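You operate a simulated robot arm through the tools that you are given. There is no shell and no other tool.

You run a simulated robot arm. Do the job below in one go: nothing can be reset, and whatever is moved stays where it is left.

JOB
Tension the belt to 280 newtons on the meter, lock it and test it with the white plunger.
Fine: free the orange lever first; leave the blue wheel and the grey lever; the green lamp must light. The line stays locked off, the carriage on its prop.

It is judged by the outcome, as a careful person would: the job done as asked, and still so three seconds after it is handed in. It fails if anything else is knocked over, pushed out of place, dropped, spilled or broken.

ROBOT AND FRAMES
A 6-joint arm with a two-finger gripper, fixed in place. Base frame: the origin is at the foot of the arm, x ahead of it, y to its left, z up. Lengths are in m, angles in rad, forces in N, time in s.
With the tool pointing down near the work surface it reaches from about 0.74 to 0.74 m from the base axis. Its first joint turns from -2.897 to 2.897 rad. Payload 1.71 kg.
The tool frame sits at the grasp point between the pads (the TCP): z along the fingers, y along the line on which they close. The tips reach 0.02 m beyond it. The gripper opens to 0.096 m. The gripper's body begins 0.113 m behind the TCP.
Orientation is that of the tool frame in the base frame, as a unit quaternion [w, x, y, z]. With the fingers straight down and closing along the base's y, the tool's x points along the base's -x, its y along +y and its z along -z.

CONTROLS
- The arm moves only by the tool servo_tool. Its argument "moves" is text: rows parted by semicolons, each of 7 numbers parted by spaces: the turn, a rotation vector about the tool's x, y, z in rad, then the shift along the tool's x, y, z in m, then the gripper command, from -1 (fully open) to 1 (shut), values between in proportion. In form: ax ay az x y z jaw; .... A call has 1 to 20 rows; each row is the pose to reach, as a shift and turn from the pose commanded when the call began, along the tool's axes at that moment. Rows are played at 5 a second. More than 0.05 m and 0.15 rad between two rows, or a gripper value outside its range, and nothing of the call is played. A pose out of reach is approached as far as the arm can. The call stops where the force on the tool passes 90 N (or 10 N more than at its start, if that is more) or the arm is blocked; 0.2 s more then pass. The fingers move at their own pace (about 0.045 m/s each) and stop on an object; they squeeze with about 32 N. The grip force told is the motor's: it shows also when the fingers shut on nothing. Time passes only in rows, and 0.2 s behind the last, so rows that repeat a pose let the fingers close. It gives the time, the measured TCP pose, the force on the tool (base axes), the opening and the grip force at its end, in the units of the frame above (readings bear some noise), with the torque about the TCP (base axes, N m) and any sound that the robot's microphone picked up.
- Cameras (640 x 400 px; columns grow to the right, rows downward): "scene" is fixed at [0.2219, 0.6495, 1.5471]; the picture's right is [-0.92, -0.40, 0.00], its down [-0.18, 0.43, -0.89] and it looks along [0.35, -0.81, -0.46] (base axes); focal length 335 px, centre (320, 200). "wrist" rides on the gripper at [0.066, 0.014, -0.145] in the tool frame; the picture's right is [-0.21, 0.98, 0.00], its down [-0.88, -0.18, -0.45] and it looks along [-0.44, -0.09, 0.90] (tool axes); focal length 275 px, centre (320, 200). There is no depth. A picture from a camera that has moved, and an enlarged one, comes with that camera's place and axes in the base frame and with its lens.
- snapshot(camera): a new picture of that camera. It takes no simulated time.
- raise_lower(by): slides the trunk up (or, below 0, down) by that many m; the arm rides with it, the base frame stays. It gives what a move gives, with no picture.
- enlarge(camera, box): a new picture of the part [left, top, right, bottom] of that camera's present view, enlarged. It takes no simulated time.
- sign_off(): hands the job in; it is judged then, once.

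Places have to be worked out from the pictures, the camera data and where the tool is seen. Open the gripper and draw the arm clear of the work before you hand the job in, unless the task says otherwise.

The tools are called by a JSON object that holds its "api" and its "payload". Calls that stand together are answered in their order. servo_tool: Moves the arm, as the interface text tells. Its arguments: {"type":"object","properties":{"moves":{"type":"string"}},"required":["moves"]} The other tools are called the same way: raise_lower (by) slides the trunk up or down; snapshot (camera) takes a picture; enlarge (camera, box) takes an enlarged picture of a part of a camera's view; sign_off () hands the job in.

At the start:

```text
time: 0.0
eef_pos: [0.4625, -0.1816, 1.2]
tool_rot: [-0.001, 0.0, 1.0, 0.001]
ft_force: [-0.5, -0.5, -1.0]
torque: [-0.04, 0.01, 0.03]
width: 0.0961
finger_force: 0.1
trunk travel left (down, up): [-0.175, 0.215]
```

scene: 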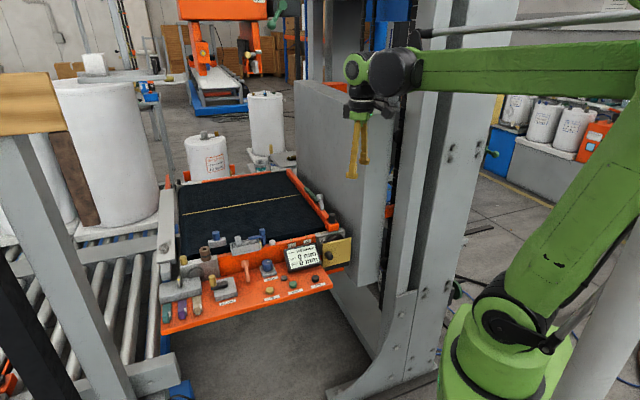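
wrist: 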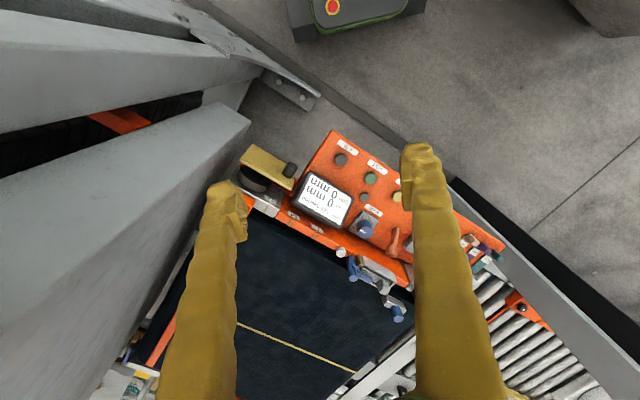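

I start by enlarging both views to read the panel: the meter, levers, wheels and lamps.

{"api": "enlarge", "payload": {"camera": "scene", "box": [150, 160, 370, 340]}}

{"api": "enlarge", "payload": {"camera": "wrist", "box": [220, 110, 540, 340]}}

{"api": "enlarge", "payload": {"camera": "scene", "box": [240, 220, 360, 310]}}

{"api": "enlarge", "payload": {"camera": "scene", "box": [150, 230, 270, 330]}}

```text
2.22 times, centred on (260, 250) of scene
camera zoom: at [0.2219, 0.6495, 1.5471], right [-0.92, -0.4, 0.0], down [-0.18, 0.43, -0.89], along [0.35, -0.81, -0.46], focal length 744 px, centre (453, 89)
```

zoom: 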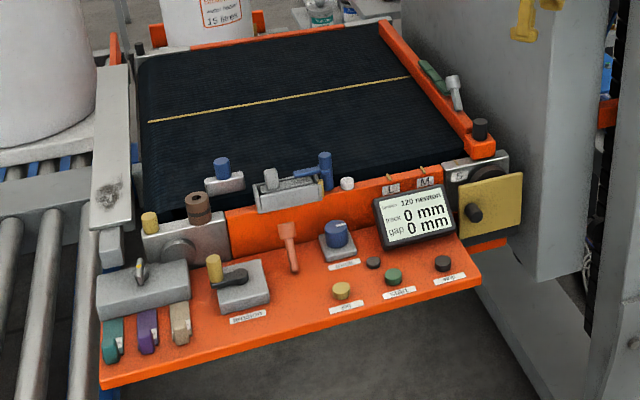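

```text
1.74 times, centred on (380, 225) of wrist
camera zoom: at [0.3965, -0.1676, 1.3464], right [0.21, 0.98, 0.0], down [0.88, -0.18, 0.44], along [0.43, -0.09, -0.9], focal length 479 px, centre (216, 156)
```

zoom: 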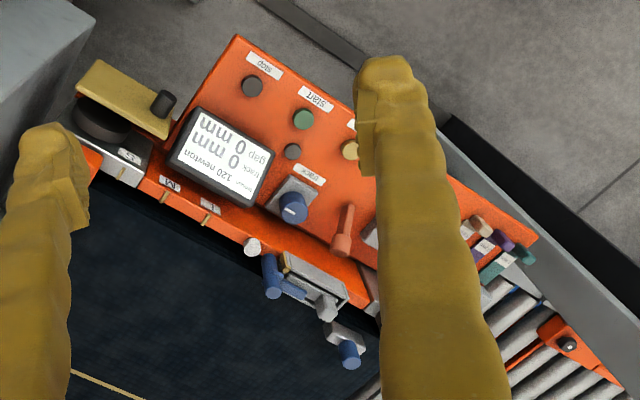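

```text
4.44 times, centred on (300, 265) of scene
camera zoom: at [0.2219, 0.6495, 1.5471], right [-0.92, -0.4, 0.0], down [-0.18, 0.43, -0.89], along [0.35, -0.81, -0.46], focal length 1488 px, centre (409, -89)
```

zoom: 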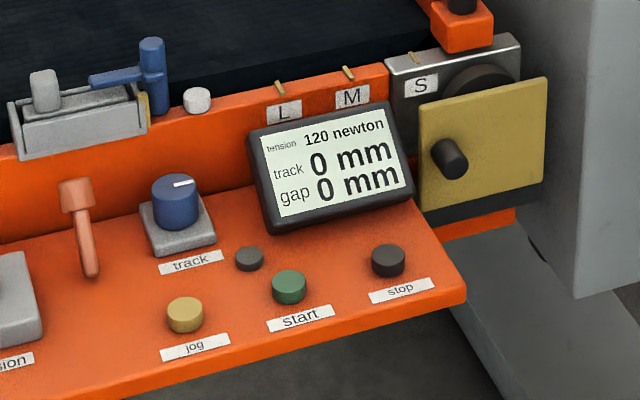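

```text
4.00 times, centred on (210, 280) of scene
camera zoom: at [0.2219, 0.6495, 1.5471], right [-0.92, -0.4, 0.0], down [-0.18, 0.43, -0.89], along [0.35, -0.81, -0.46], focal length 1339 px, centre (760, -120)
```

zoom: 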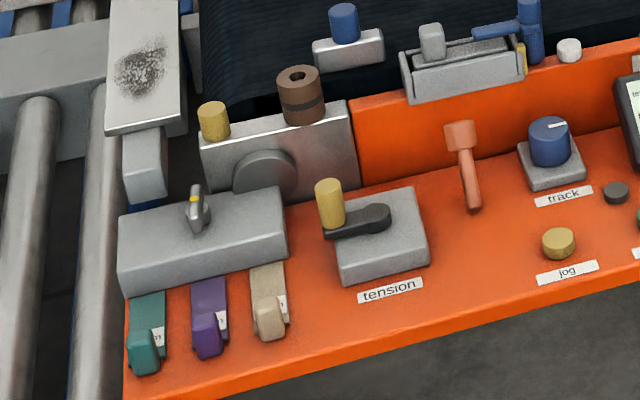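

The meter reads 120 N. The panel sits around x 0.65–0.8, z about 0.78. I move the open gripper a little ahead and down to see the panel more closely from the wrist.

{"api": "servo_tool", "payload": {"moves": "0 0 0 -0.02 0.02 0.03 -1; 0 0 0 -0.04 0.04 0.06 -1; 0 0 0 -0.06 0.06 0.09 -1; 0 0 0 -0.08 0.08 0.12 -1; 0 0 0 -0.08 0.08 0.12 -1"}}

{"api": "snapshot", "payload": {"camera": "wrist"}}

{"api": "enlarge", "payload": {"camera": "scene", "box": [280, 160, 360, 220]}}

```text
time: 1.2
eef_pos: [0.5321, -0.1035, 1.0878]
tool_rot: [0.004, -0.001, 1.0, 0.0]
ft_force: [0.9, 0.1, 0.4]
torque: [-0.02, 0.16, 0.03]
width: 0.096
finger_force: 0.1
trunk travel left (down, up): [-0.175, 0.215]
```

```text
taken
camera wrist: at [0.4646, -0.0883, 1.2322], right [0.21, 0.98, 0.0], down [0.87, -0.18, 0.45], along [0.44, -0.09, -0.89], focal length 275 px, centre (320, 200)
```

wrist: 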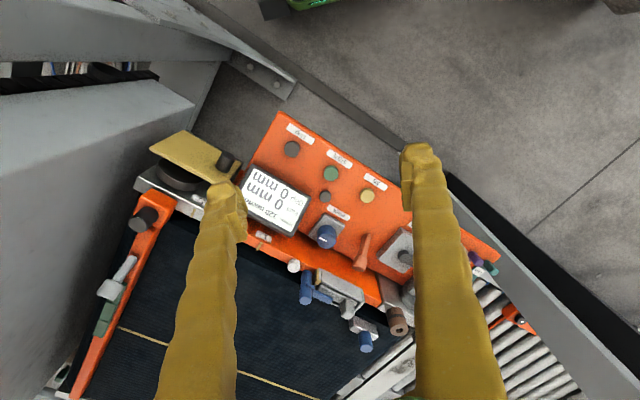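

```text
6.67 times, centred on (320, 190) of scene
camera zoom: at [0.2219, 0.6495, 1.5471], right [-0.92, -0.4, 0.0], down [-0.18, 0.43, -0.89], along [0.35, -0.81, -0.46], focal length 2232 px, centre (320, 267)
```

zoom: 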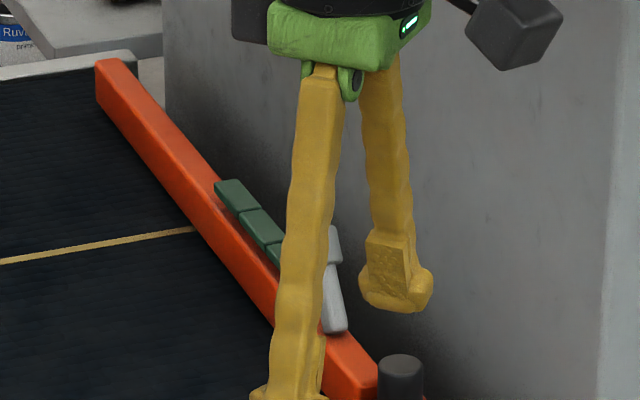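

The panel is turned relative to the base. I enlarge the wrist view to see the lever, crank and plunger shapes from here.

{"api": "enlarge", "payload": {"camera": "wrist", "box": [240, 180, 420, 300]}}

{"api": "enlarge", "payload": {"camera": "wrist", "box": [260, 240, 420, 360]}}

{"api": "enlarge", "payload": {"camera": "scene", "box": [170, 240, 260, 300]}}

{"api": "enlarge", "payload": {"camera": "scene", "box": [220, 225, 310, 285]}}

{"api": "enlarge", "payload": {"camera": "scene", "box": [150, 270, 240, 330]}}

```text
3.33 times, centred on (330, 240) of wrist
camera zoom: at [0.4646, -0.0883, 1.2322], right [0.21, 0.98, 0.0], down [0.87, -0.18, 0.45], along [0.44, -0.09, -0.89], focal length 918 px, centre (287, 67)
```

zoom: 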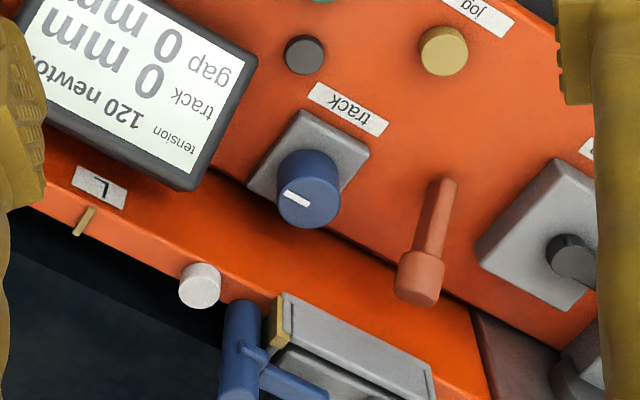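

```text
3.33 times, centred on (340, 300) of wrist
camera zoom: at [0.4646, -0.0883, 1.2322], right [0.21, 0.98, 0.0], down [0.87, -0.18, 0.45], along [0.44, -0.09, -0.89], focal length 918 px, centre (253, -133)
```

zoom: 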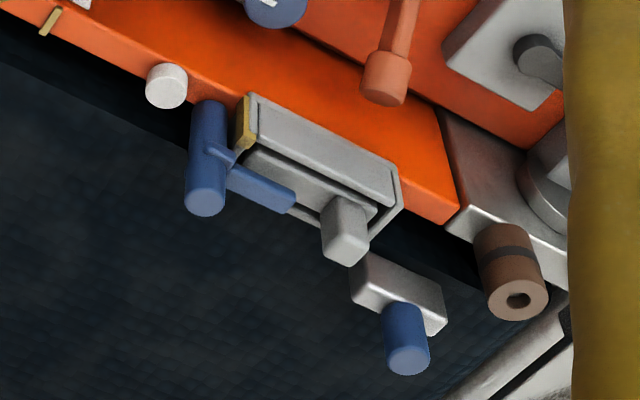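

```text
6.67 times, centred on (215, 270) of scene
camera zoom: at [0.2219, 0.6495, 1.5471], right [-0.92, -0.4, 0.0], down [-0.18, 0.43, -0.89], along [0.35, -0.81, -0.46], focal length 2232 px, centre (1020, -267)
```

zoom: 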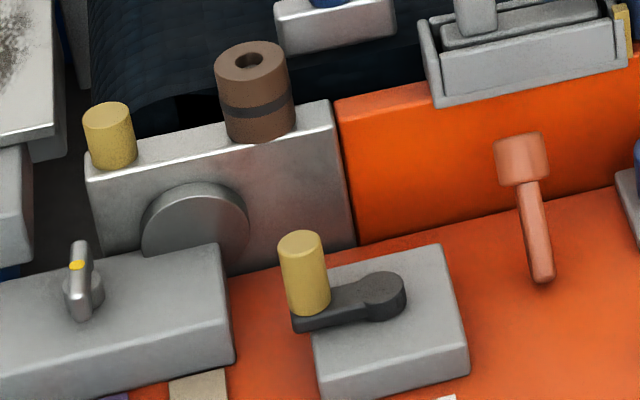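

```text
6.67 times, centred on (265, 255) of scene
camera zoom: at [0.2219, 0.6495, 1.5471], right [-0.92, -0.4, 0.0], down [-0.18, 0.43, -0.89], along [0.35, -0.81, -0.46], focal length 2232 px, centre (687, -167)
```

zoom: 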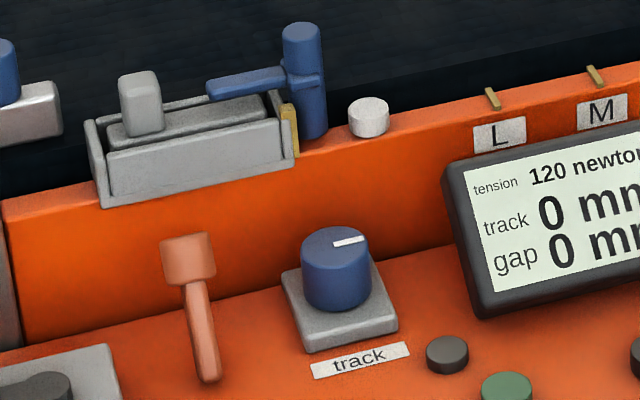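

```text
6.67 times, centred on (195, 300) of scene
camera zoom: at [0.2219, 0.6495, 1.5471], right [-0.92, -0.4, 0.0], down [-0.18, 0.43, -0.89], along [0.35, -0.81, -0.46], focal length 2232 px, centre (1153, -467)
```

zoom: 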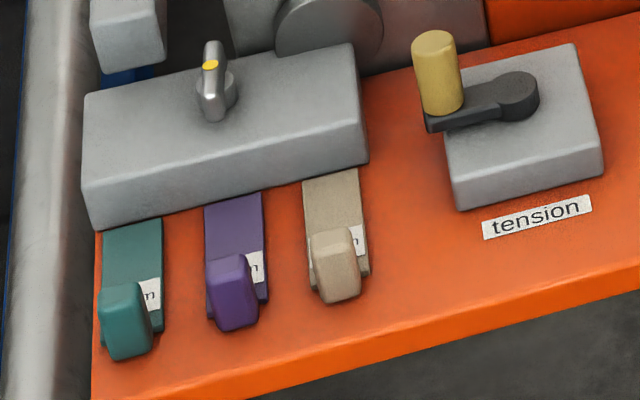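

The orange lever stands up from the deck near (0.82, -0.09) with its head at z ≈ 0.81, leaning toward the belt. The deck runs at about 40° to base x. I turn the tool about 0.87 rad so it lines up with the panel, and shift toward the operator side to see the crank and lever.

{"api": "servo_tool", "payload": {"moves": "0 0 0.145 -0.015 0.02 0 -1; 0 0 0.29 -0.03 0.04 0 -1; 0 0 0.435 -0.045 0.06 0 -1; 0 0 0.58 -0.06 0.08 0 -1; 0 0 0.725 -0.075 0.1 0 -1; 0 0 0.87 -0.09 0.12 0 -1; 0 0 0.87 -0.09 0.12 0 -1"}}

{"api": "snapshot", "payload": {"camera": "wrist"}}

{"api": "snapshot", "payload": {"camera": "scene"}}

```text
time: 2.8
eef_pos: [0.6163, 0.0182, 1.088]
tool_rot: [0.006, 0.422, 0.907, 0.003]
ft_force: [0.4, 1.0, 0.6]
torque: [-0.02, 0.04, -0.01]
width: 0.0961
finger_force: 0.1
trunk travel left (down, up): [-0.175, 0.215]
```

```text
taken
camera wrist: at [0.5821, 0.0789, 1.2337], right [0.88, 0.47, 0.01], down [0.42, -0.79, 0.45], along [0.22, -0.39, -0.89], focal length 275 px, centre (320, 200)
```

wrist: 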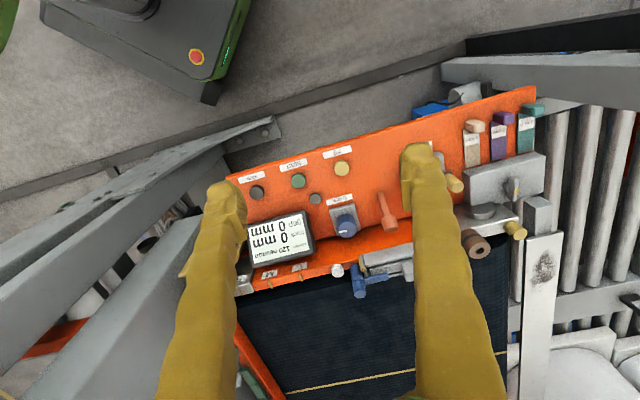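

```text
taken
```

scene: 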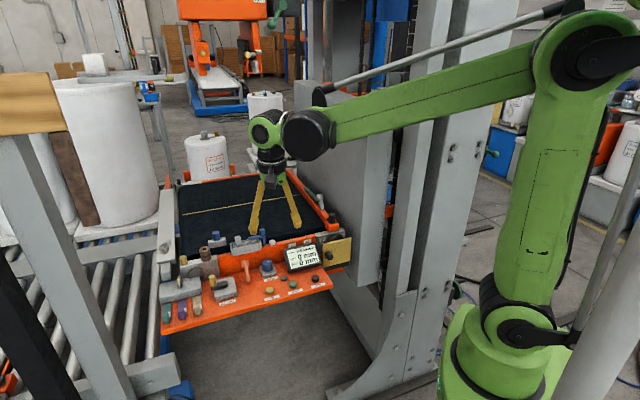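

The view is now almost lined up with the panel. I enlarge the lever, crank and lock-off areas.

{"api": "enlarge", "payload": {"camera": "wrist", "box": [230, 130, 440, 300]}}

{"api": "enlarge", "payload": {"camera": "wrist", "box": [420, 80, 580, 270]}}

```text
2.35 times, centred on (335, 215) of wrist
camera zoom: at [0.5821, 0.0789, 1.2337], right [0.88, 0.47, 0.01], down [0.42, -0.79, 0.45], along [0.22, -0.39, -0.89], focal length 648 px, centre (285, 165)
```

zoom: 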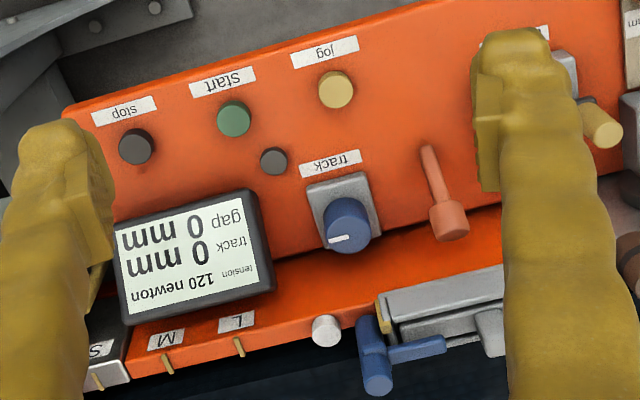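

```text
2.11 times, centred on (500, 175) of wrist
camera zoom: at [0.5821, 0.0789, 1.2337], right [0.88, 0.47, 0.01], down [0.42, -0.79, 0.45], along [0.22, -0.39, -0.89], focal length 580 px, centre (-59, 253)
```

zoom: 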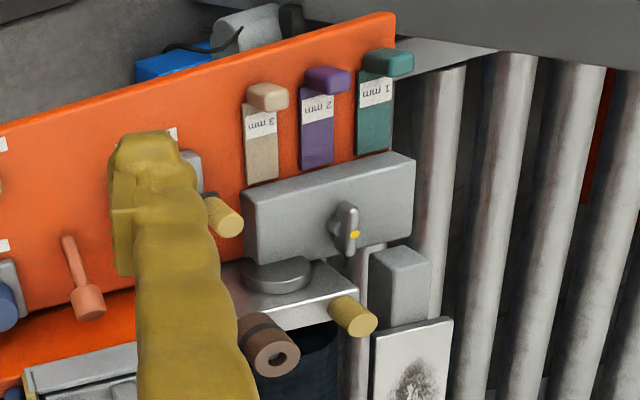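

The coloured strips are 1, 2 and 3 mm gauges, and the isolator with the yellow dot is beside them; I leave all of those alone. I shift along the rail to bring the tension crank between the fingers in view.

{"api": "servo_tool", "payload": {"moves": "0 0 0 0 0.035 0.01 -1; 0 0 0 0 0.07 0.02 -1; 0 0 0 0 0.105 0.03 -1; 0 0 0 0 0.105 0.03 -1"}}

{"api": "snapshot", "payload": {"camera": "wrist"}}

{"api": "enlarge", "payload": {"camera": "wrist", "box": [230, 90, 440, 260]}}

{"api": "snapshot", "payload": {"camera": "scene"}}

```text
time: 3.8
eef_pos: [0.6976, 0.0868, 1.0601]
tool_rot: [0.006, 0.422, 0.907, 0.002]
ft_force: [0.0, -0.8, -0.1]
torque: [-0.02, 0.03, -0.02]
width: 0.0958
finger_force: 0.1
trunk travel left (down, up): [-0.175, 0.215]
```

```text
taken
camera wrist: at [0.6626, 0.1465, 1.2047], right [0.88, 0.47, 0.01], down [0.42, -0.79, 0.45], along [0.22, -0.39, -0.89], focal length 275 px, centre (320, 200)
```

wrist: 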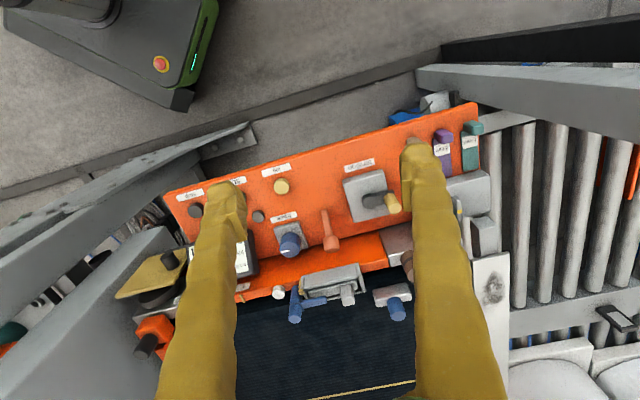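

```text
2.35 times, centred on (335, 175) of wrist
camera zoom: at [0.6626, 0.1465, 1.2047], right [0.88, 0.47, 0.01], down [0.42, -0.79, 0.45], along [0.22, -0.39, -0.89], focal length 648 px, centre (285, 259)
```

zoom: 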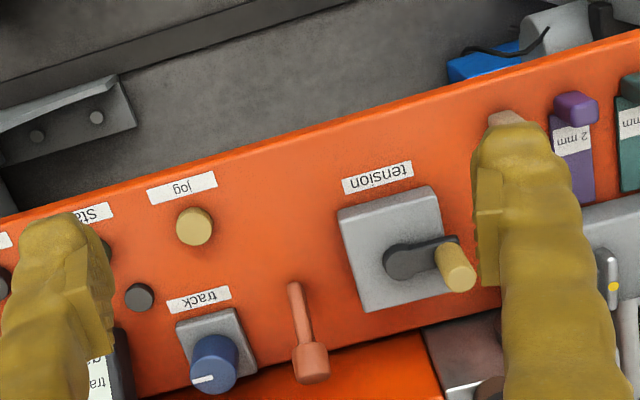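

```text
taken
```

scene: 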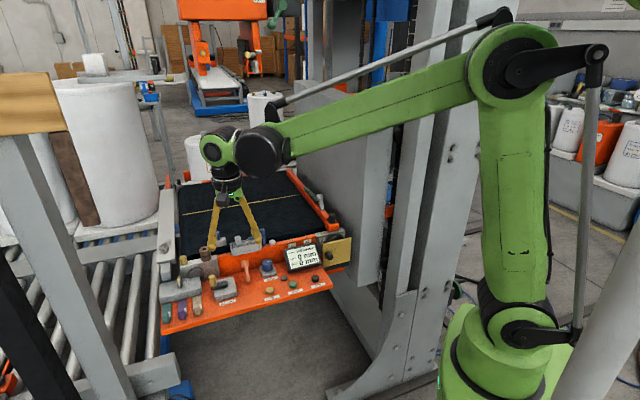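

The crank has a black arm and a yellow knob on the "tension" block, with the lever beside it. I move closer above the orange lever (TCP about 0.95 high) to measure it better.

{"api": "servo_tool", "payload": {"moves": "0 0 0 -0.03 -0.004 0.02 -1; 0 0 0 -0.06 -0.008 0.04 -1; 0 0 0 -0.09 -0.012 0.06 -1; 0 0 0 -0.12 -0.017 0.085 -1; 0 0 0 -0.15 -0.022 0.11 -1; 0 0 0 -0.15 -0.022 0.11 -1"}}

{"api": "snapshot", "payload": {"camera": "wrist"}}

{"api": "snapshot", "payload": {"camera": "scene"}}

```text
time: 5.2
eef_pos: [0.7796, -0.0454, 0.949]
tool_rot: [0.006, 0.421, 0.907, 0.003]
ft_force: [0.0, -0.4, -0.6]
torque: [0.02, 0.07, 0.04]
width: 0.0962
finger_force: 0.0
trunk travel left (down, up): [-0.175, 0.215]
```

```text
taken
camera wrist: at [0.7447, 0.0141, 1.0935], right [0.88, 0.47, 0.01], down [0.42, -0.79, 0.45], along [0.22, -0.39, -0.89], focal length 275 px, centre (320, 200)
```

wrist: 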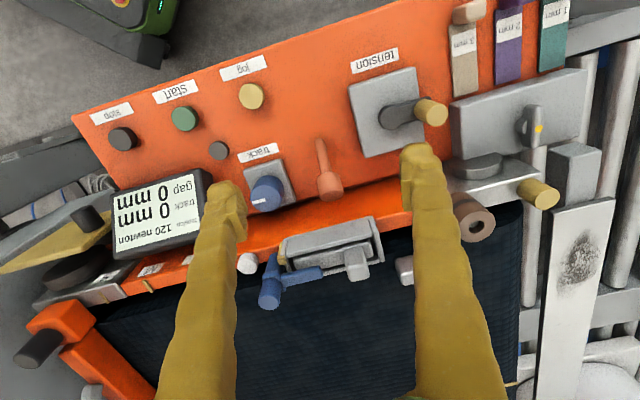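

```text
taken
```

scene: 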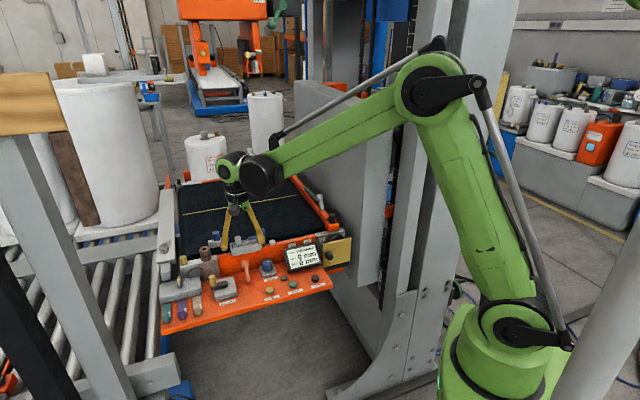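

Reach is fine here. I enlarge this closer view to measure the lever, crank and plunger.

{"api": "enlarge", "payload": {"camera": "wrist", "box": [220, 100, 420, 230]}}

{"api": "enlarge", "payload": {"camera": "wrist", "box": [340, 60, 480, 170]}}

{"api": "enlarge", "payload": {"camera": "wrist", "box": [220, 200, 420, 320]}}

{"api": "enlarge", "payload": {"camera": "scene", "box": [180, 200, 310, 310]}}

```text
3.08 times, centred on (320, 165) of wrist
camera zoom: at [0.7447, 0.0141, 1.0935], right [0.88, 0.47, 0.01], down [0.42, -0.79, 0.45], along [0.22, -0.39, -0.89], focal length 847 px, centre (320, 308)
```

zoom: 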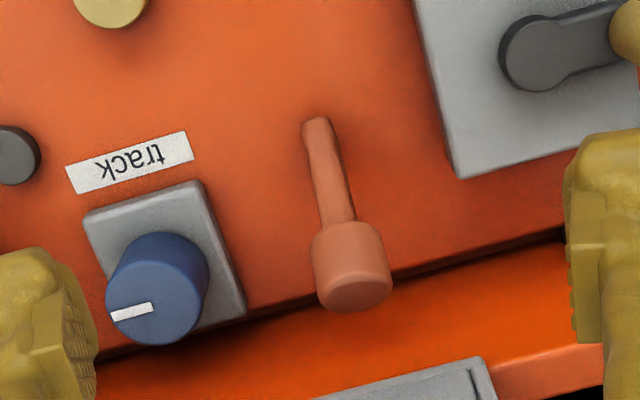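

```text
3.64 times, centred on (410, 115) of wrist
camera zoom: at [0.7447, 0.0141, 1.0935], right [0.88, 0.47, 0.01], down [0.42, -0.79, 0.45], along [0.22, -0.39, -0.89], focal length 1001 px, centre (-7, 509)
```

zoom: 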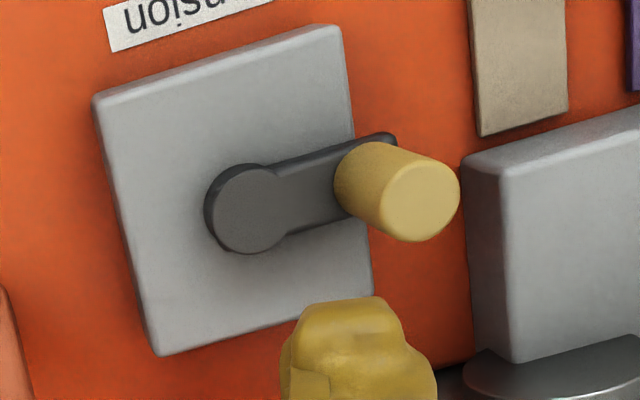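

```text
3.20 times, centred on (320, 260) of wrist
camera zoom: at [0.7447, 0.0141, 1.0935], right [0.88, 0.47, 0.01], down [0.42, -0.79, 0.45], along [0.22, -0.39, -0.89], focal length 881 px, centre (320, 8)
```

zoom: 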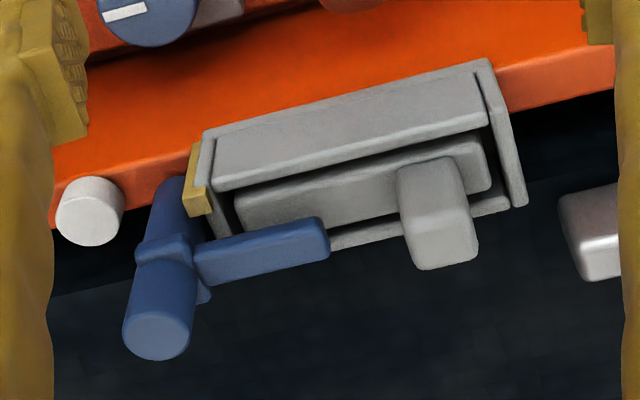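

```text
3.64 times, centred on (245, 255) of scene
camera zoom: at [0.2219, 0.6495, 1.5471], right [-0.92, -0.4, 0.0], down [-0.18, 0.43, -0.89], along [0.35, -0.81, -0.46], focal length 1218 px, centre (593, 0)
```

zoom: 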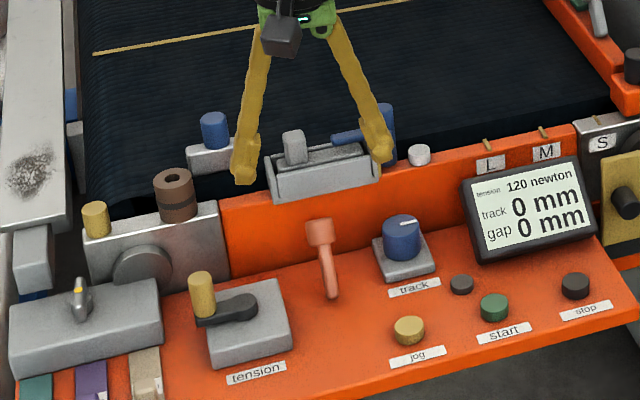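

From triangulation: the lever pivot is near (0.784, -0.056, 0.79) and its head centre near (0.809, -0.081, 0.838). The crank hub is near (0.837, 0.002, 0.80) with its knob top near (0.862, 0.025, 0.837), and the plunger top near (0.773, -0.205, 0.850). I go above the lever head with the fingers part open to check the alignment.

{"api": "servo_tool", "payload": {"moves": "0 0 0 -0.015 0 0.01 -0.25; 0 0 0 -0.03 0 0.025 -0.25; 0 0 0 -0.046 0 0.049 -0.25; 0 0 0 -0.046 0 0.049 -0.25"}}

{"api": "snapshot", "payload": {"camera": "wrist"}}

{"api": "enlarge", "payload": {"camera": "scene", "box": [200, 210, 300, 300]}}

```text
time: 6.2
eef_pos: [0.8098, -0.081, 0.9023]
tool_rot: [0.006, 0.42, 0.907, 0.003]
ft_force: [0.5, -0.6, -1.1]
torque: [0.0, 0.02, 0.02]
width: 0.0597
finger_force: 0.0
trunk travel left (down, up): [-0.175, 0.215]
```

```text
taken
camera wrist: at [0.7756, -0.0214, 1.0477], right [0.88, 0.47, 0.01], down [0.42, -0.79, 0.45], along [0.22, -0.39, -0.89], focal length 275 px, centre (320, 200)
```

wrist: 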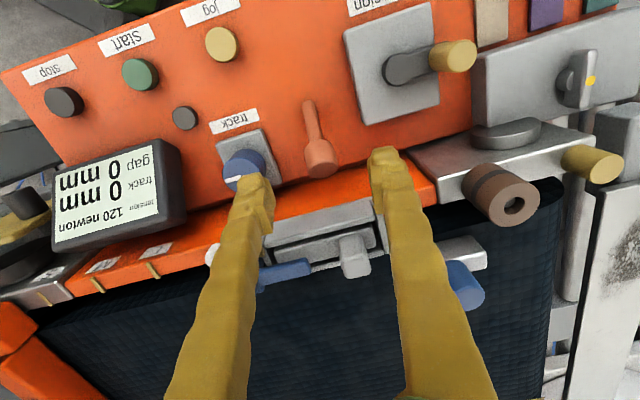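

```text
4.44 times, centred on (250, 255) of scene
camera zoom: at [0.2219, 0.6495, 1.5471], right [-0.92, -0.4, 0.0], down [-0.18, 0.43, -0.89], along [0.35, -0.81, -0.46], focal length 1488 px, centre (631, -44)
```

zoom: 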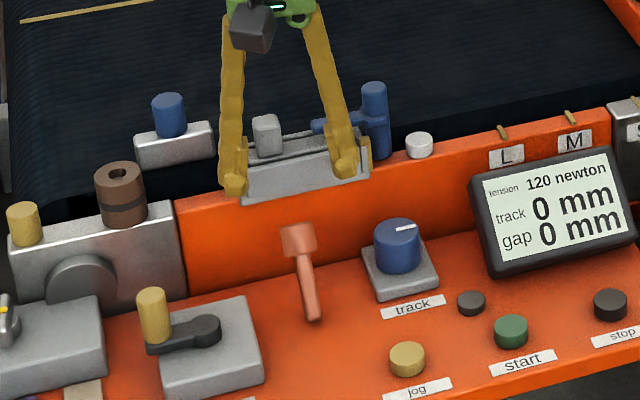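

The head lies right below the TCP (seen at (320,158), expected (320,157)). I narrow the opening to about 5 cm and descend so the pads straddle the head, without closing yet.

{"api": "servo_tool", "payload": {"moves": "0 0 0 0 0 0.015 -0.04; 0 0 0 0 0 0.03 -0.04; 0 0 0 0 0 0.045 -0.04; 0 0 0 0 0 0.06 -0.04; 0 0 0 0 0 0.066 -0.04; 0 0 0 0 0 0.066 -0.04"}}

{"api": "snapshot", "payload": {"camera": "wrist"}}

{"api": "enlarge", "payload": {"camera": "scene", "box": [200, 210, 300, 300]}}

```text
time: 7.6
eef_pos: [0.8084, -0.0806, 0.8372]
tool_rot: [0.006, 0.421, 0.907, 0.002]
ft_force: [-0.3, 0.2, -0.1]
torque: [0.03, -0.03, -0.01]
width: 0.0501
finger_force: 0.0
trunk travel left (down, up): [-0.175, 0.215]
```

```text
taken
camera wrist: at [0.7754, -0.0196, 0.9821], right [0.88, 0.47, 0.01], down [0.42, -0.79, 0.45], along [0.22, -0.39, -0.89], focal length 275 px, centre (320, 200)
```

wrist: 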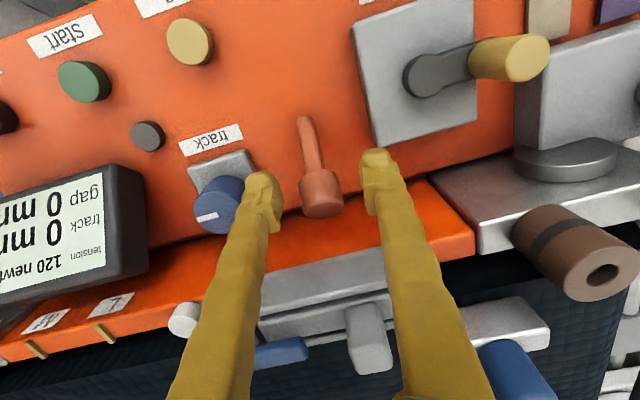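

```text
4.44 times, centred on (250, 255) of scene
camera zoom: at [0.2219, 0.6495, 1.5471], right [-0.92, -0.4, 0.0], down [-0.18, 0.43, -0.89], along [0.35, -0.81, -0.46], focal length 1488 px, centre (631, -44)
```

zoom: 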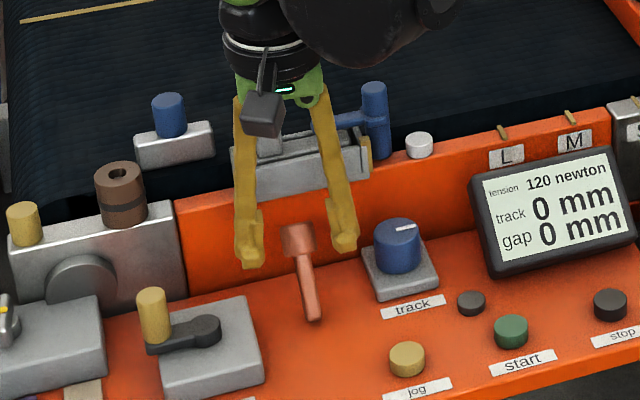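

The head is centred between the pads. I close on it and read the forces before moving it.

{"api": "servo_tool", "payload": {"moves": "0 0 0 0 0 0 0.3; 0 0 0 0 0 0 0.6; 0 0 0 0 0 0 0.6; 0 0 0 0 0 0 0.6"}}

{"api": "snapshot", "payload": {"camera": "wrist"}}

```text
time: 8.6
eef_pos: [0.8083, -0.0805, 0.8372]
tool_rot: [0.006, 0.422, 0.907, 0.002]
ft_force: [-13.0, -5.7, -6.6]
torque: [-0.2, 0.24, -0.21]
width: 0.0244
finger_force: 34.9
trunk travel left (down, up): [-0.175, 0.215]
```

```text
taken
camera wrist: at [0.775, -0.0201, 0.9822], right [0.88, 0.47, 0.01], down [0.42, -0.79, 0.45], along [0.22, -0.39, -0.89], focal length 275 px, centre (320, 200)
```

wrist: 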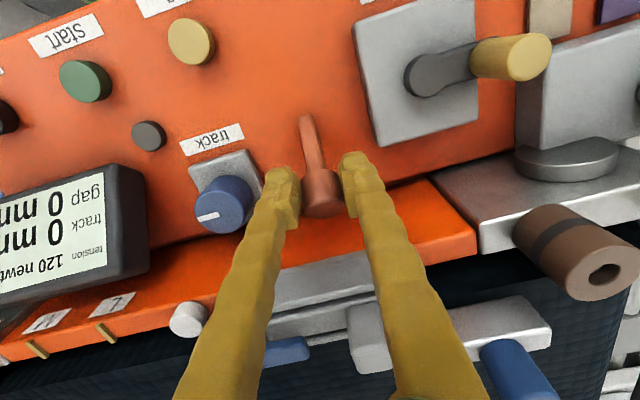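

It is gripped at 24 mm width. I try a small pull along the expected arc toward the operator, watching the force.

{"api": "servo_tool", "payload": {"moves": "0 0 0 0.0045 0 -0.003 0.6; 0 0 0 0.009 0 -0.0056 0.6; 0 0 0 0.009 0 -0.0056 0.6"}}

{"api": "snapshot", "payload": {"camera": "wrist"}}

{"api": "enlarge", "payload": {"camera": "scene", "box": [200, 210, 300, 300]}}

```text
time: 9.4
eef_pos: [0.8037, -0.0728, 0.842]
tool_rot: [0.006, 0.421, 0.907, 0.003]
ft_force: [-3.9, -1.2, 0.2]
torque: [0.04, 0.11, -0.06]
width: 0.0221
finger_force: 1.8
trunk travel left (down, up): [-0.175, 0.215]
```

```text
taken
camera wrist: at [0.7694, -0.0124, 0.9871], right [0.88, 0.47, 0.01], down [0.42, -0.79, 0.45], along [0.22, -0.39, -0.89], focal length 275 px, centre (320, 200)
```

wrist: 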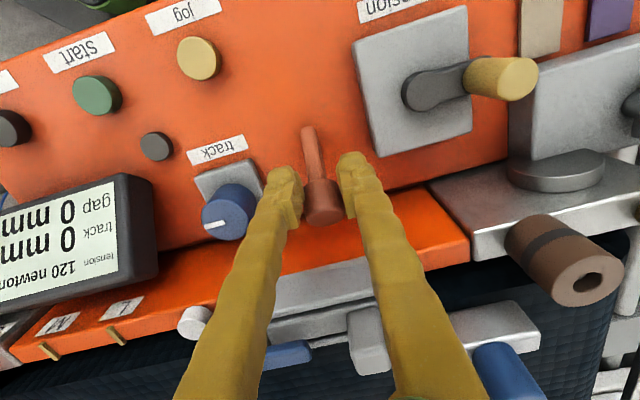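

```text
4.44 times, centred on (250, 255) of scene
camera zoom: at [0.2219, 0.6495, 1.5471], right [-0.92, -0.4, 0.0], down [-0.18, 0.43, -0.89], along [0.35, -0.81, -0.46], focal length 1488 px, centre (631, -44)
```

zoom: 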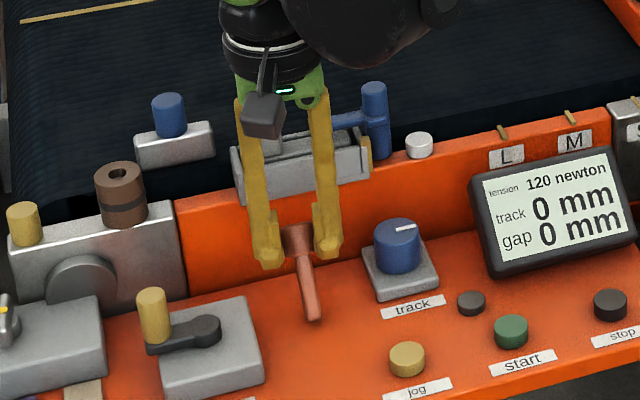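

The fingers slid off the round head and the lever did not move, so the pull toward the operator by friction is not enough, or it turns another way. I reopen, go back to the head centre, re-grip and then try a small sideways push.

{"api": "servo_tool", "payload": {"moves": "0 0 0 0 0 0 0; 0 0 0 0 0 0 0; 0 0 0 -0.009 -0.001 0.0056 0; 0 0 0 -0.009 -0.001 0.0056 0; 0 0 0 -0.009 -0.001 0.0056 0.6; 0 0 0 -0.009 -0.001 0.0056 0.6; 0 0 0 -0.009 -0.001 0.0056 0.6; 0 0 0 -0.009 0.003 0.0056 0.6; 0 0 0 -0.009 0.003 0.0056 0.6"}}

{"api": "snapshot", "payload": {"camera": "wrist"}}

```text
time: 11.4
eef_pos: [0.8078, -0.0796, 0.8382]
tool_rot: [0.004, 0.422, 0.907, 0.001]
ft_force: [-42.1, -19.2, -21.3]
torque: [0.02, 0.62, -0.44]
width: 0.0249
finger_force: 35.0
trunk travel left (down, up): [-0.175, 0.215]
```

```text
taken
camera wrist: at [0.7746, -0.0191, 0.9824], right [0.88, 0.47, 0.01], down [0.42, -0.79, 0.45], along [0.22, -0.39, -0.89], focal length 275 px, centre (320, 200)
```

wrist: 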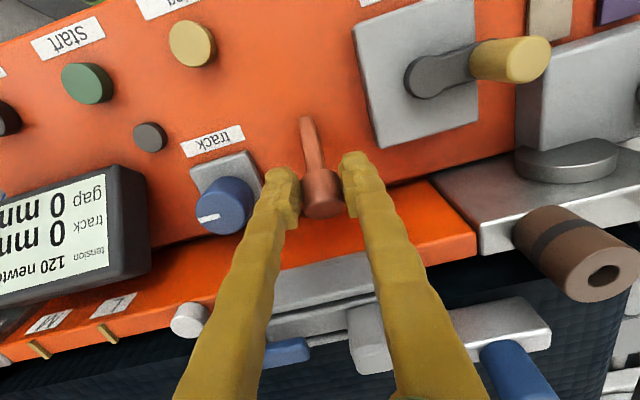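

Pushing toward +u is stiff (about 45 N for 3 mm). I ease back and try the same small push the other way.

{"api": "servo_tool", "payload": {"moves": "0 0 0 0 -0.003 0 0.6; 0 0 0 0 -0.006 0 0.6; 0 0 0 0 -0.008 0 0.6; 0 0 0 0 -0.008 0 0.6"}}

{"api": "snapshot", "payload": {"camera": "wrist"}}

```text
time: 12.4
eef_pos: [0.8087, -0.0803, 0.8378]
tool_rot: [0.008, 0.42, 0.908, 0.005]
ft_force: [37.0, 17.0, 14.2]
torque: [0.0, -0.64, 0.15]
width: 0.0245
finger_force: 34.8
trunk travel left (down, up): [-0.175, 0.215]
```

```text
taken
camera wrist: at [0.7731, -0.0197, 0.9826], right [0.88, 0.48, 0.02], down [0.42, -0.79, 0.45], along [0.23, -0.39, -0.89], focal length 275 px, centre (320, 200)
```

wrist: 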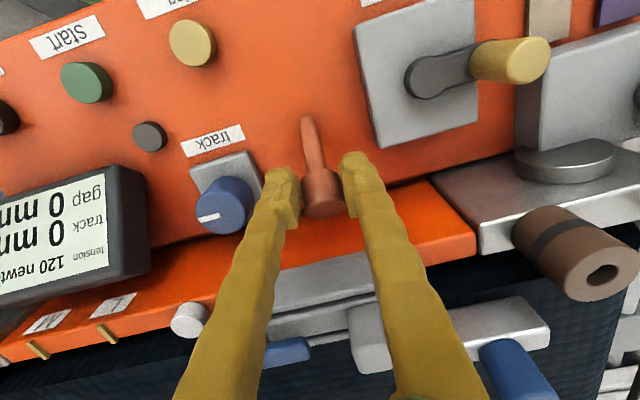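

Sideways is rigid both ways, so the lever must tip about an axis along the rail (toward the operator), needing a firm push from behind rather than friction. I relieve the side load, open, lift, and turn the tool a quarter turn so that the fingers sit in front of and behind the head.

{"api": "servo_tool", "payload": {"moves": "0 0 0 0 0.004 0 0.6; 0 0 0 0 0.004 0 0; 0 0 0 0 0.004 0 0; 0 0 0 0 0.004 -0.03 0; 0 0 0 0 0.004 -0.06 0; 0 0 0 0 0.004 -0.09 0; 0 0 0 0 0.004 -0.09 0"}}

{"api": "enlarge", "payload": {"camera": "wrist", "box": [240, 80, 420, 240]}}

```text
time: 14.0
eef_pos: [0.8094, -0.0784, 0.9296]
tool_rot: [0.006, 0.42, 0.907, 0.003]
ft_force: [-0.5, -0.6, -0.1]
torque: [0.02, -0.02, -0.01]
width: 0.048
finger_force: 0.0
trunk travel left (down, up): [-0.175, 0.215]
```

```text
2.50 times, centred on (330, 160) of wrist
camera zoom: at [0.7747, -0.0188, 1.0728], right [0.88, 0.47, 0.01], down [0.42, -0.79, 0.45], along [0.22, -0.39, -0.89], focal length 688 px, centre (295, 300)
```

zoom: 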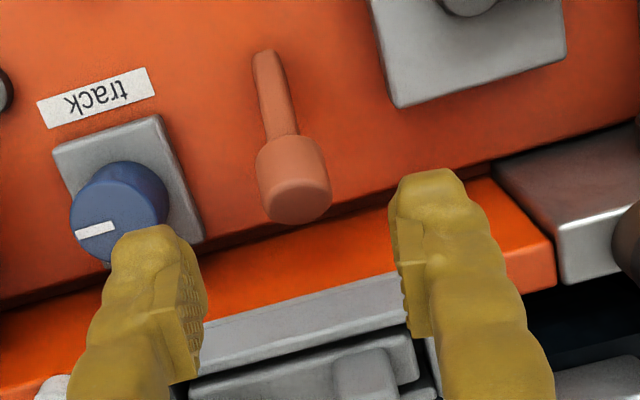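

The lever is unmoved and unharmed. Now I turn the tool by -90° about its own axis at this height.

{"api": "servo_tool", "payload": {"moves": "0 0 -0.1428 0 0 0 0; 0 0 -0.2856 0 0 0 0; 0 0 -0.4284 0 0 0 0; 0 0 -0.5712 0 0 0 0; 0 0 -0.714 0 0 0 0; 0 0 -0.8568 0 0 0 0; 0 0 -0.9996 0 0 0 0; 0 0 -1.1424 0 0 0 0; 0 0 -1.2852 0 0 0 0; 0 0 -1.428 0 0 0 0; 0 0 -1.5708 0 0 0 0; 0 0 -1.5708 0 0 0 0"}}

{"api": "snapshot", "payload": {"camera": "wrist"}}

{"api": "snapshot", "payload": {"camera": "scene"}}

```text
time: 16.6
eef_pos: [0.8093, -0.0785, 0.9279]
tool_rot: [0.007, -0.344, 0.939, -0.003]
ft_force: [0.1, 0.1, -0.7]
torque: [0.01, -0.01, -0.03]
width: 0.0479
finger_force: 0.0
trunk travel left (down, up): [-0.175, 0.215]
```

```text
taken
camera wrist: at [0.7469, -0.11, 1.0716], right [-0.47, 0.88, -0.01], down [0.78, 0.43, 0.46], along [0.4, 0.21, -0.89], focal length 275 px, centre (320, 200)
```

wrist: 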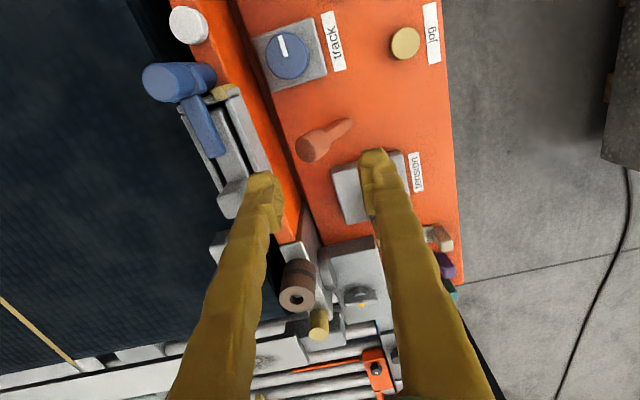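

```text
taken
```

scene: 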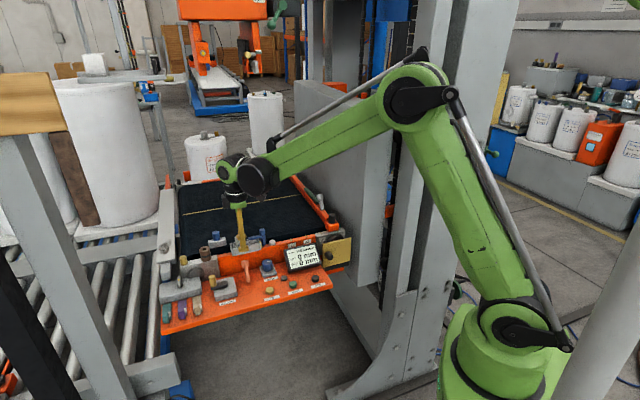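

The turn is done. I enlarge to see the gap between the lever head and the rail from this side.

{"api": "enlarge", "payload": {"camera": "wrist", "box": [230, 70, 430, 230]}}

{"api": "enlarge", "payload": {"camera": "wrist", "box": [280, 100, 370, 170]}}

{"api": "enlarge", "payload": {"camera": "scene", "box": [200, 210, 300, 300]}}

```text
2.50 times, centred on (330, 150) of wrist
camera zoom: at [0.7469, -0.11, 1.0716], right [-0.47, 0.88, -0.01], down [0.78, 0.43, 0.46], along [0.4, 0.21, -0.89], focal length 688 px, centre (295, 325)
```

zoom: 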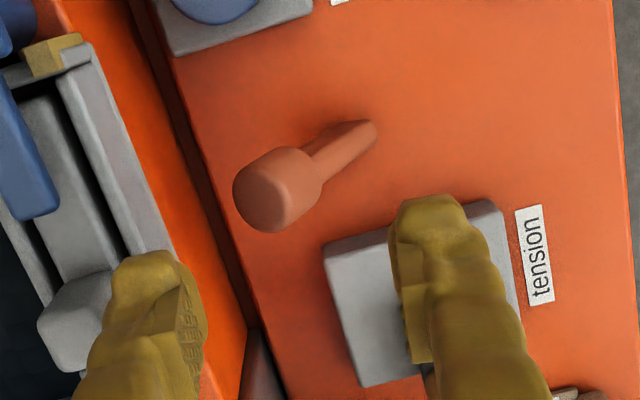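

```text
5.71 times, centred on (325, 135) of wrist
camera zoom: at [0.7469, -0.11, 1.0716], right [-0.47, 0.88, -0.01], down [0.78, 0.43, 0.46], along [0.4, 0.21, -0.89], focal length 1573 px, centre (291, 571)
```

zoom: 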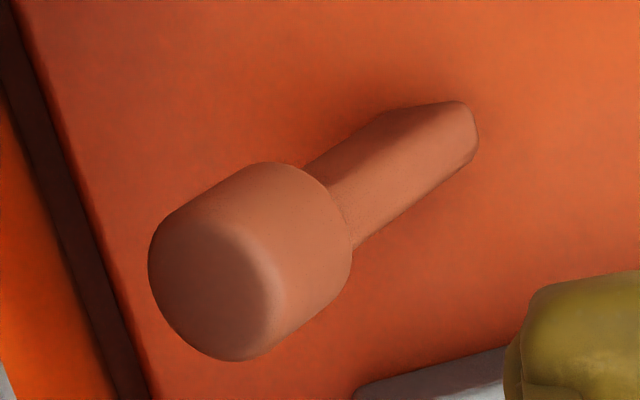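

```text
4.44 times, centred on (250, 255) of scene
camera zoom: at [0.2219, 0.6495, 1.5471], right [-0.92, -0.4, 0.0], down [-0.18, 0.43, -0.89], along [0.35, -0.81, -0.46], focal length 1488 px, centre (631, -44)
```

zoom: 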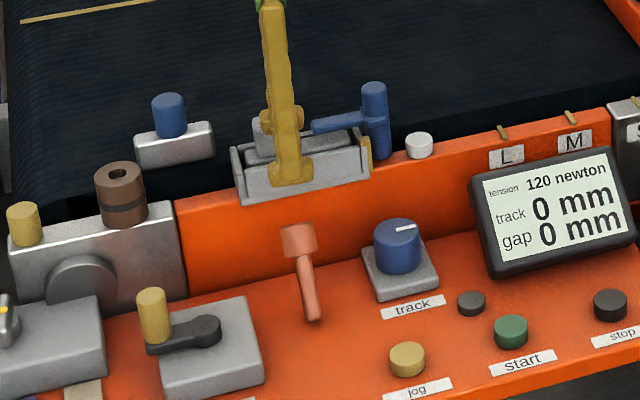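

There is a dark groove behind the deck, so the rail face is at about n = -0.627 and the head's back at about -0.603; a finger fits behind it. I descend with a 5 cm opening to z ≈ 0.842, one finger in front and one behind the head.

{"api": "servo_tool", "payload": {"moves": "0 0 0 0.002 0.0026 0.015 -0.05; 0 0 0 0.002 0.0026 0.03 -0.05; 0 0 0 0.002 0.0026 0.045 -0.05; 0 0 0 0.002 0.0026 0.06 -0.05; 0 0 0 0.002 0.0026 0.075 -0.05; 0 0 0 0.002 0.0026 0.086 -0.05; 0 0 0 0.002 0.0026 0.086 -0.05"}}

{"api": "snapshot", "payload": {"camera": "wrist"}}

{"api": "enlarge", "payload": {"camera": "scene", "box": [200, 210, 300, 300]}}

```text
time: 18.2
eef_pos: [0.8073, -0.078, 0.8431]
tool_rot: [0.007, -0.343, 0.939, -0.003]
ft_force: [6.2, -0.7, 17.1]
torque: [-0.39, -0.47, 0.09]
width: 0.0545
finger_force: 3.2
trunk travel left (down, up): [-0.175, 0.215]
```

```text
taken
camera wrist: at [0.7442, -0.109, 0.9864], right [-0.47, 0.88, -0.01], down [0.78, 0.42, 0.46], along [0.4, 0.21, -0.89], focal length 275 px, centre (320, 200)
```

wrist: 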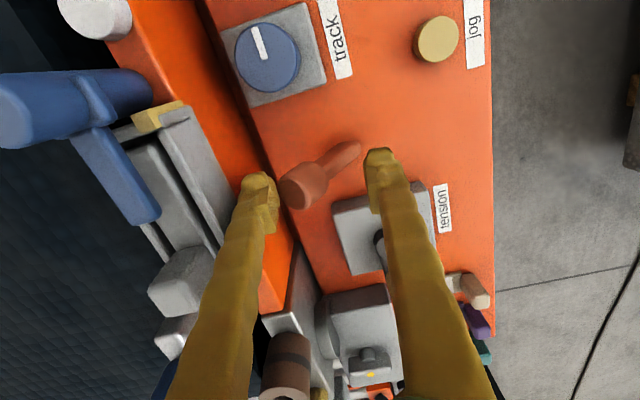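

```text
4.44 times, centred on (250, 255) of scene
camera zoom: at [0.2219, 0.6495, 1.5471], right [-0.92, -0.4, 0.0], down [-0.18, 0.43, -0.89], along [0.35, -0.81, -0.46], focal length 1488 px, centre (631, -44)
```

zoom: 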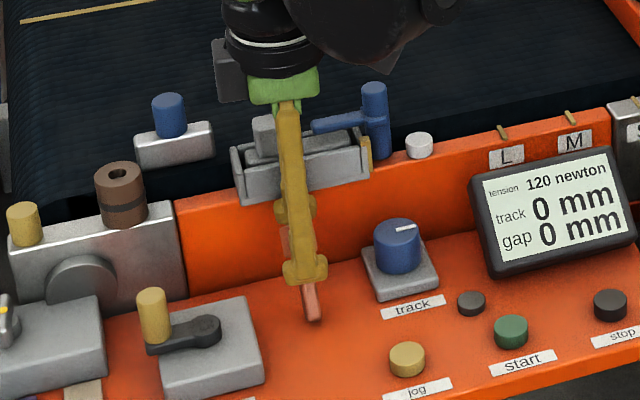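

I feel 17 N upward under the back fingertip, so it is resting on something, probably the head's upper rear edge. I lift off a little at once and look closer.

{"api": "servo_tool", "payload": {"moves": "0 0 0 0 0 -0.01 -0.05; 0 0 0 0 0 -0.02 -0.05; 0 0 0 0 0 -0.02 -0.05"}}

{"api": "enlarge", "payload": {"camera": "wrist", "box": [230, 110, 400, 250]}}

{"api": "enlarge", "payload": {"camera": "scene", "box": [220, 230, 280, 290]}}

```text
time: 19.0
eef_pos: [0.8039, -0.0787, 0.8622]
tool_rot: [0.006, -0.343, 0.939, -0.002]
ft_force: [0.0, -0.9, -1.2]
torque: [-0.02, -0.02, 0.03]
width: 0.0503
finger_force: 0.1
trunk travel left (down, up): [-0.175, 0.215]
```

```text
2.86 times, centred on (315, 180) of wrist
camera zoom: at [0.7436, -0.1093, 1.0063], right [-0.47, 0.88, -0.01], down [0.78, 0.42, 0.46], along [0.4, 0.21, -0.89], focal length 786 px, centre (334, 257)
```

zoom: 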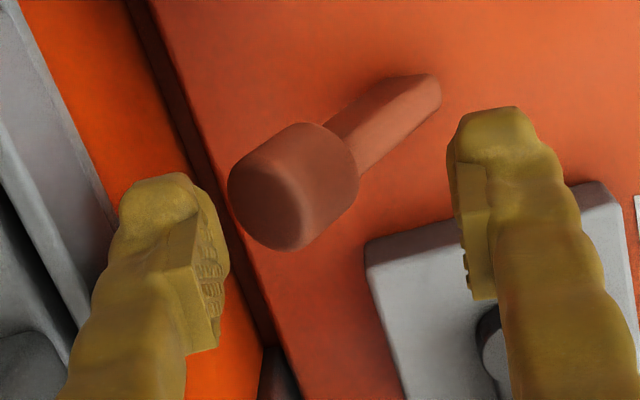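

```text
6.67 times, centred on (250, 260) of scene
camera zoom: at [0.2219, 0.6495, 1.5471], right [-0.92, -0.4, 0.0], down [-0.18, 0.43, -0.89], along [0.35, -0.81, -0.46], focal length 2232 px, centre (787, -200)
```

zoom: 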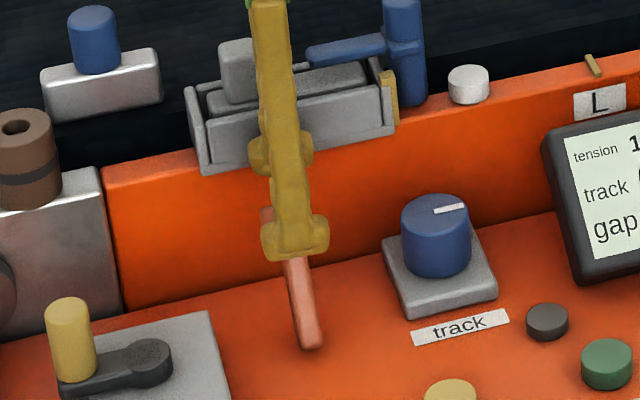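

Comparing the views, the rail face slants back and there is more room behind the head than I allowed. The finger just clipped the head's rear edge. I shift 6 mm toward the belt, widen to 5.8 cm, and descend again.

{"api": "servo_tool", "payload": {"moves": "0 0 0 -0.001 -0.003 0 -0.21; 0 0 0 -0.001 -0.006 0 -0.21; 0 0 0 -0.001 -0.006 0 -0.21; 0 0 0 -0.001 -0.006 0.008 -0.21; 0 0 0 -0.001 -0.006 0.016 -0.21; 0 0 0 -0.001 -0.006 0.022 -0.21; 0 0 0 -0.001 -0.006 0.022 -0.21"}}

{"api": "enlarge", "payload": {"camera": "wrist", "box": [230, 110, 400, 250]}}

```text
time: 20.6
eef_pos: [0.8101, -0.0819, 0.8398]
tool_rot: [0.007, -0.344, 0.939, -0.002]
ft_force: [-4.9, 5.4, 0.7]
torque: [-0.06, -0.09, 0.03]
width: 0.0534
finger_force: 0.0
trunk travel left (down, up): [-0.175, 0.215]
```

```text
2.86 times, centred on (315, 180) of wrist
camera zoom: at [0.7494, -0.1128, 0.9841], right [-0.47, 0.88, -0.01], down [0.78, 0.42, 0.46], along [0.4, 0.21, -0.89], focal length 786 px, centre (334, 257)
```

zoom: 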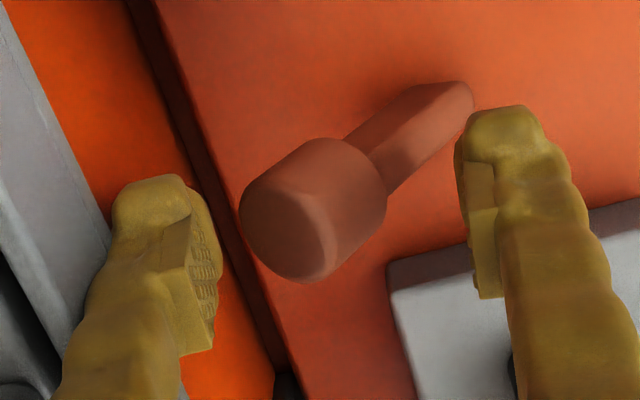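

The back finger now fits behind the head but touches the rail lightly (7 N), which puts the rail face near n = -0.6235. Since the jaws are soft and lever needs a firm push, I lift, open fully so the finger sits on its stop, shift so that finger lands mid-gap, and descend again.

{"api": "servo_tool", "payload": {"moves": "0 0 0 0 0.001 -0.015 -0.21; 0 0 0 0 0.001 -0.03 -0.21; 0 0 0 0 0.001 -0.05 -0.21; 0 0 0 0 0.01 -0.05 -1; 0 0 0 0 0.0235 -0.05 -1; 0 0 0 0 0.0235 -0.05 -1; 0 0 0 0 0.0235 -0.05 -1"}}

{"api": "snapshot", "payload": {"camera": "wrist"}}

{"api": "enlarge", "payload": {"camera": "wrist", "box": [200, 100, 340, 230]}}

```text
time: 22.2
eef_pos: [0.7929, -0.0637, 0.8878]
tool_rot: [0.006, -0.344, 0.939, -0.003]
ft_force: [0.4, -1.6, 0.3]
torque: [0.01, 0.0, 0.02]
width: 0.0961
finger_force: 0.0
trunk travel left (down, up): [-0.175, 0.215]
```

```text
taken
camera wrist: at [0.7323, -0.0961, 1.0331], right [-0.47, 0.88, -0.01], down [0.78, 0.42, 0.46], along [0.4, 0.21, -0.89], focal length 275 px, centre (320, 200)
```

wrist: 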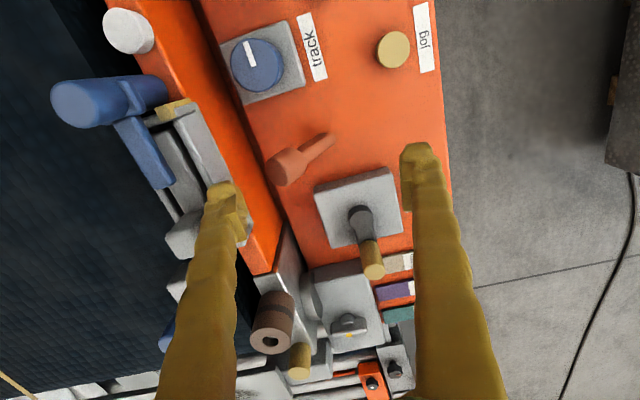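

```text
3.08 times, centred on (270, 165) of wrist
camera zoom: at [0.7323, -0.0961, 1.0331], right [-0.47, 0.88, -0.01], down [0.78, 0.42, 0.46], along [0.4, 0.21, -0.89], focal length 847 px, centre (474, 308)
```

zoom: 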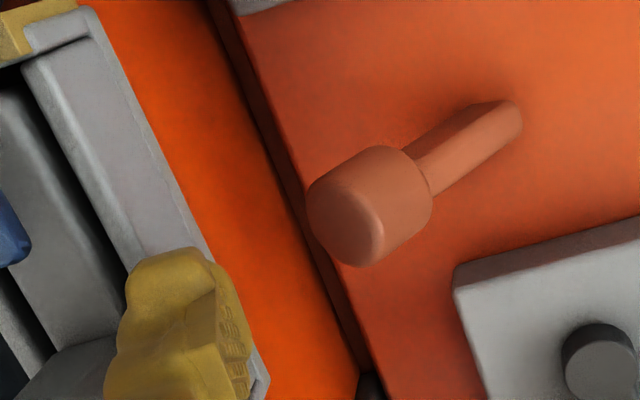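

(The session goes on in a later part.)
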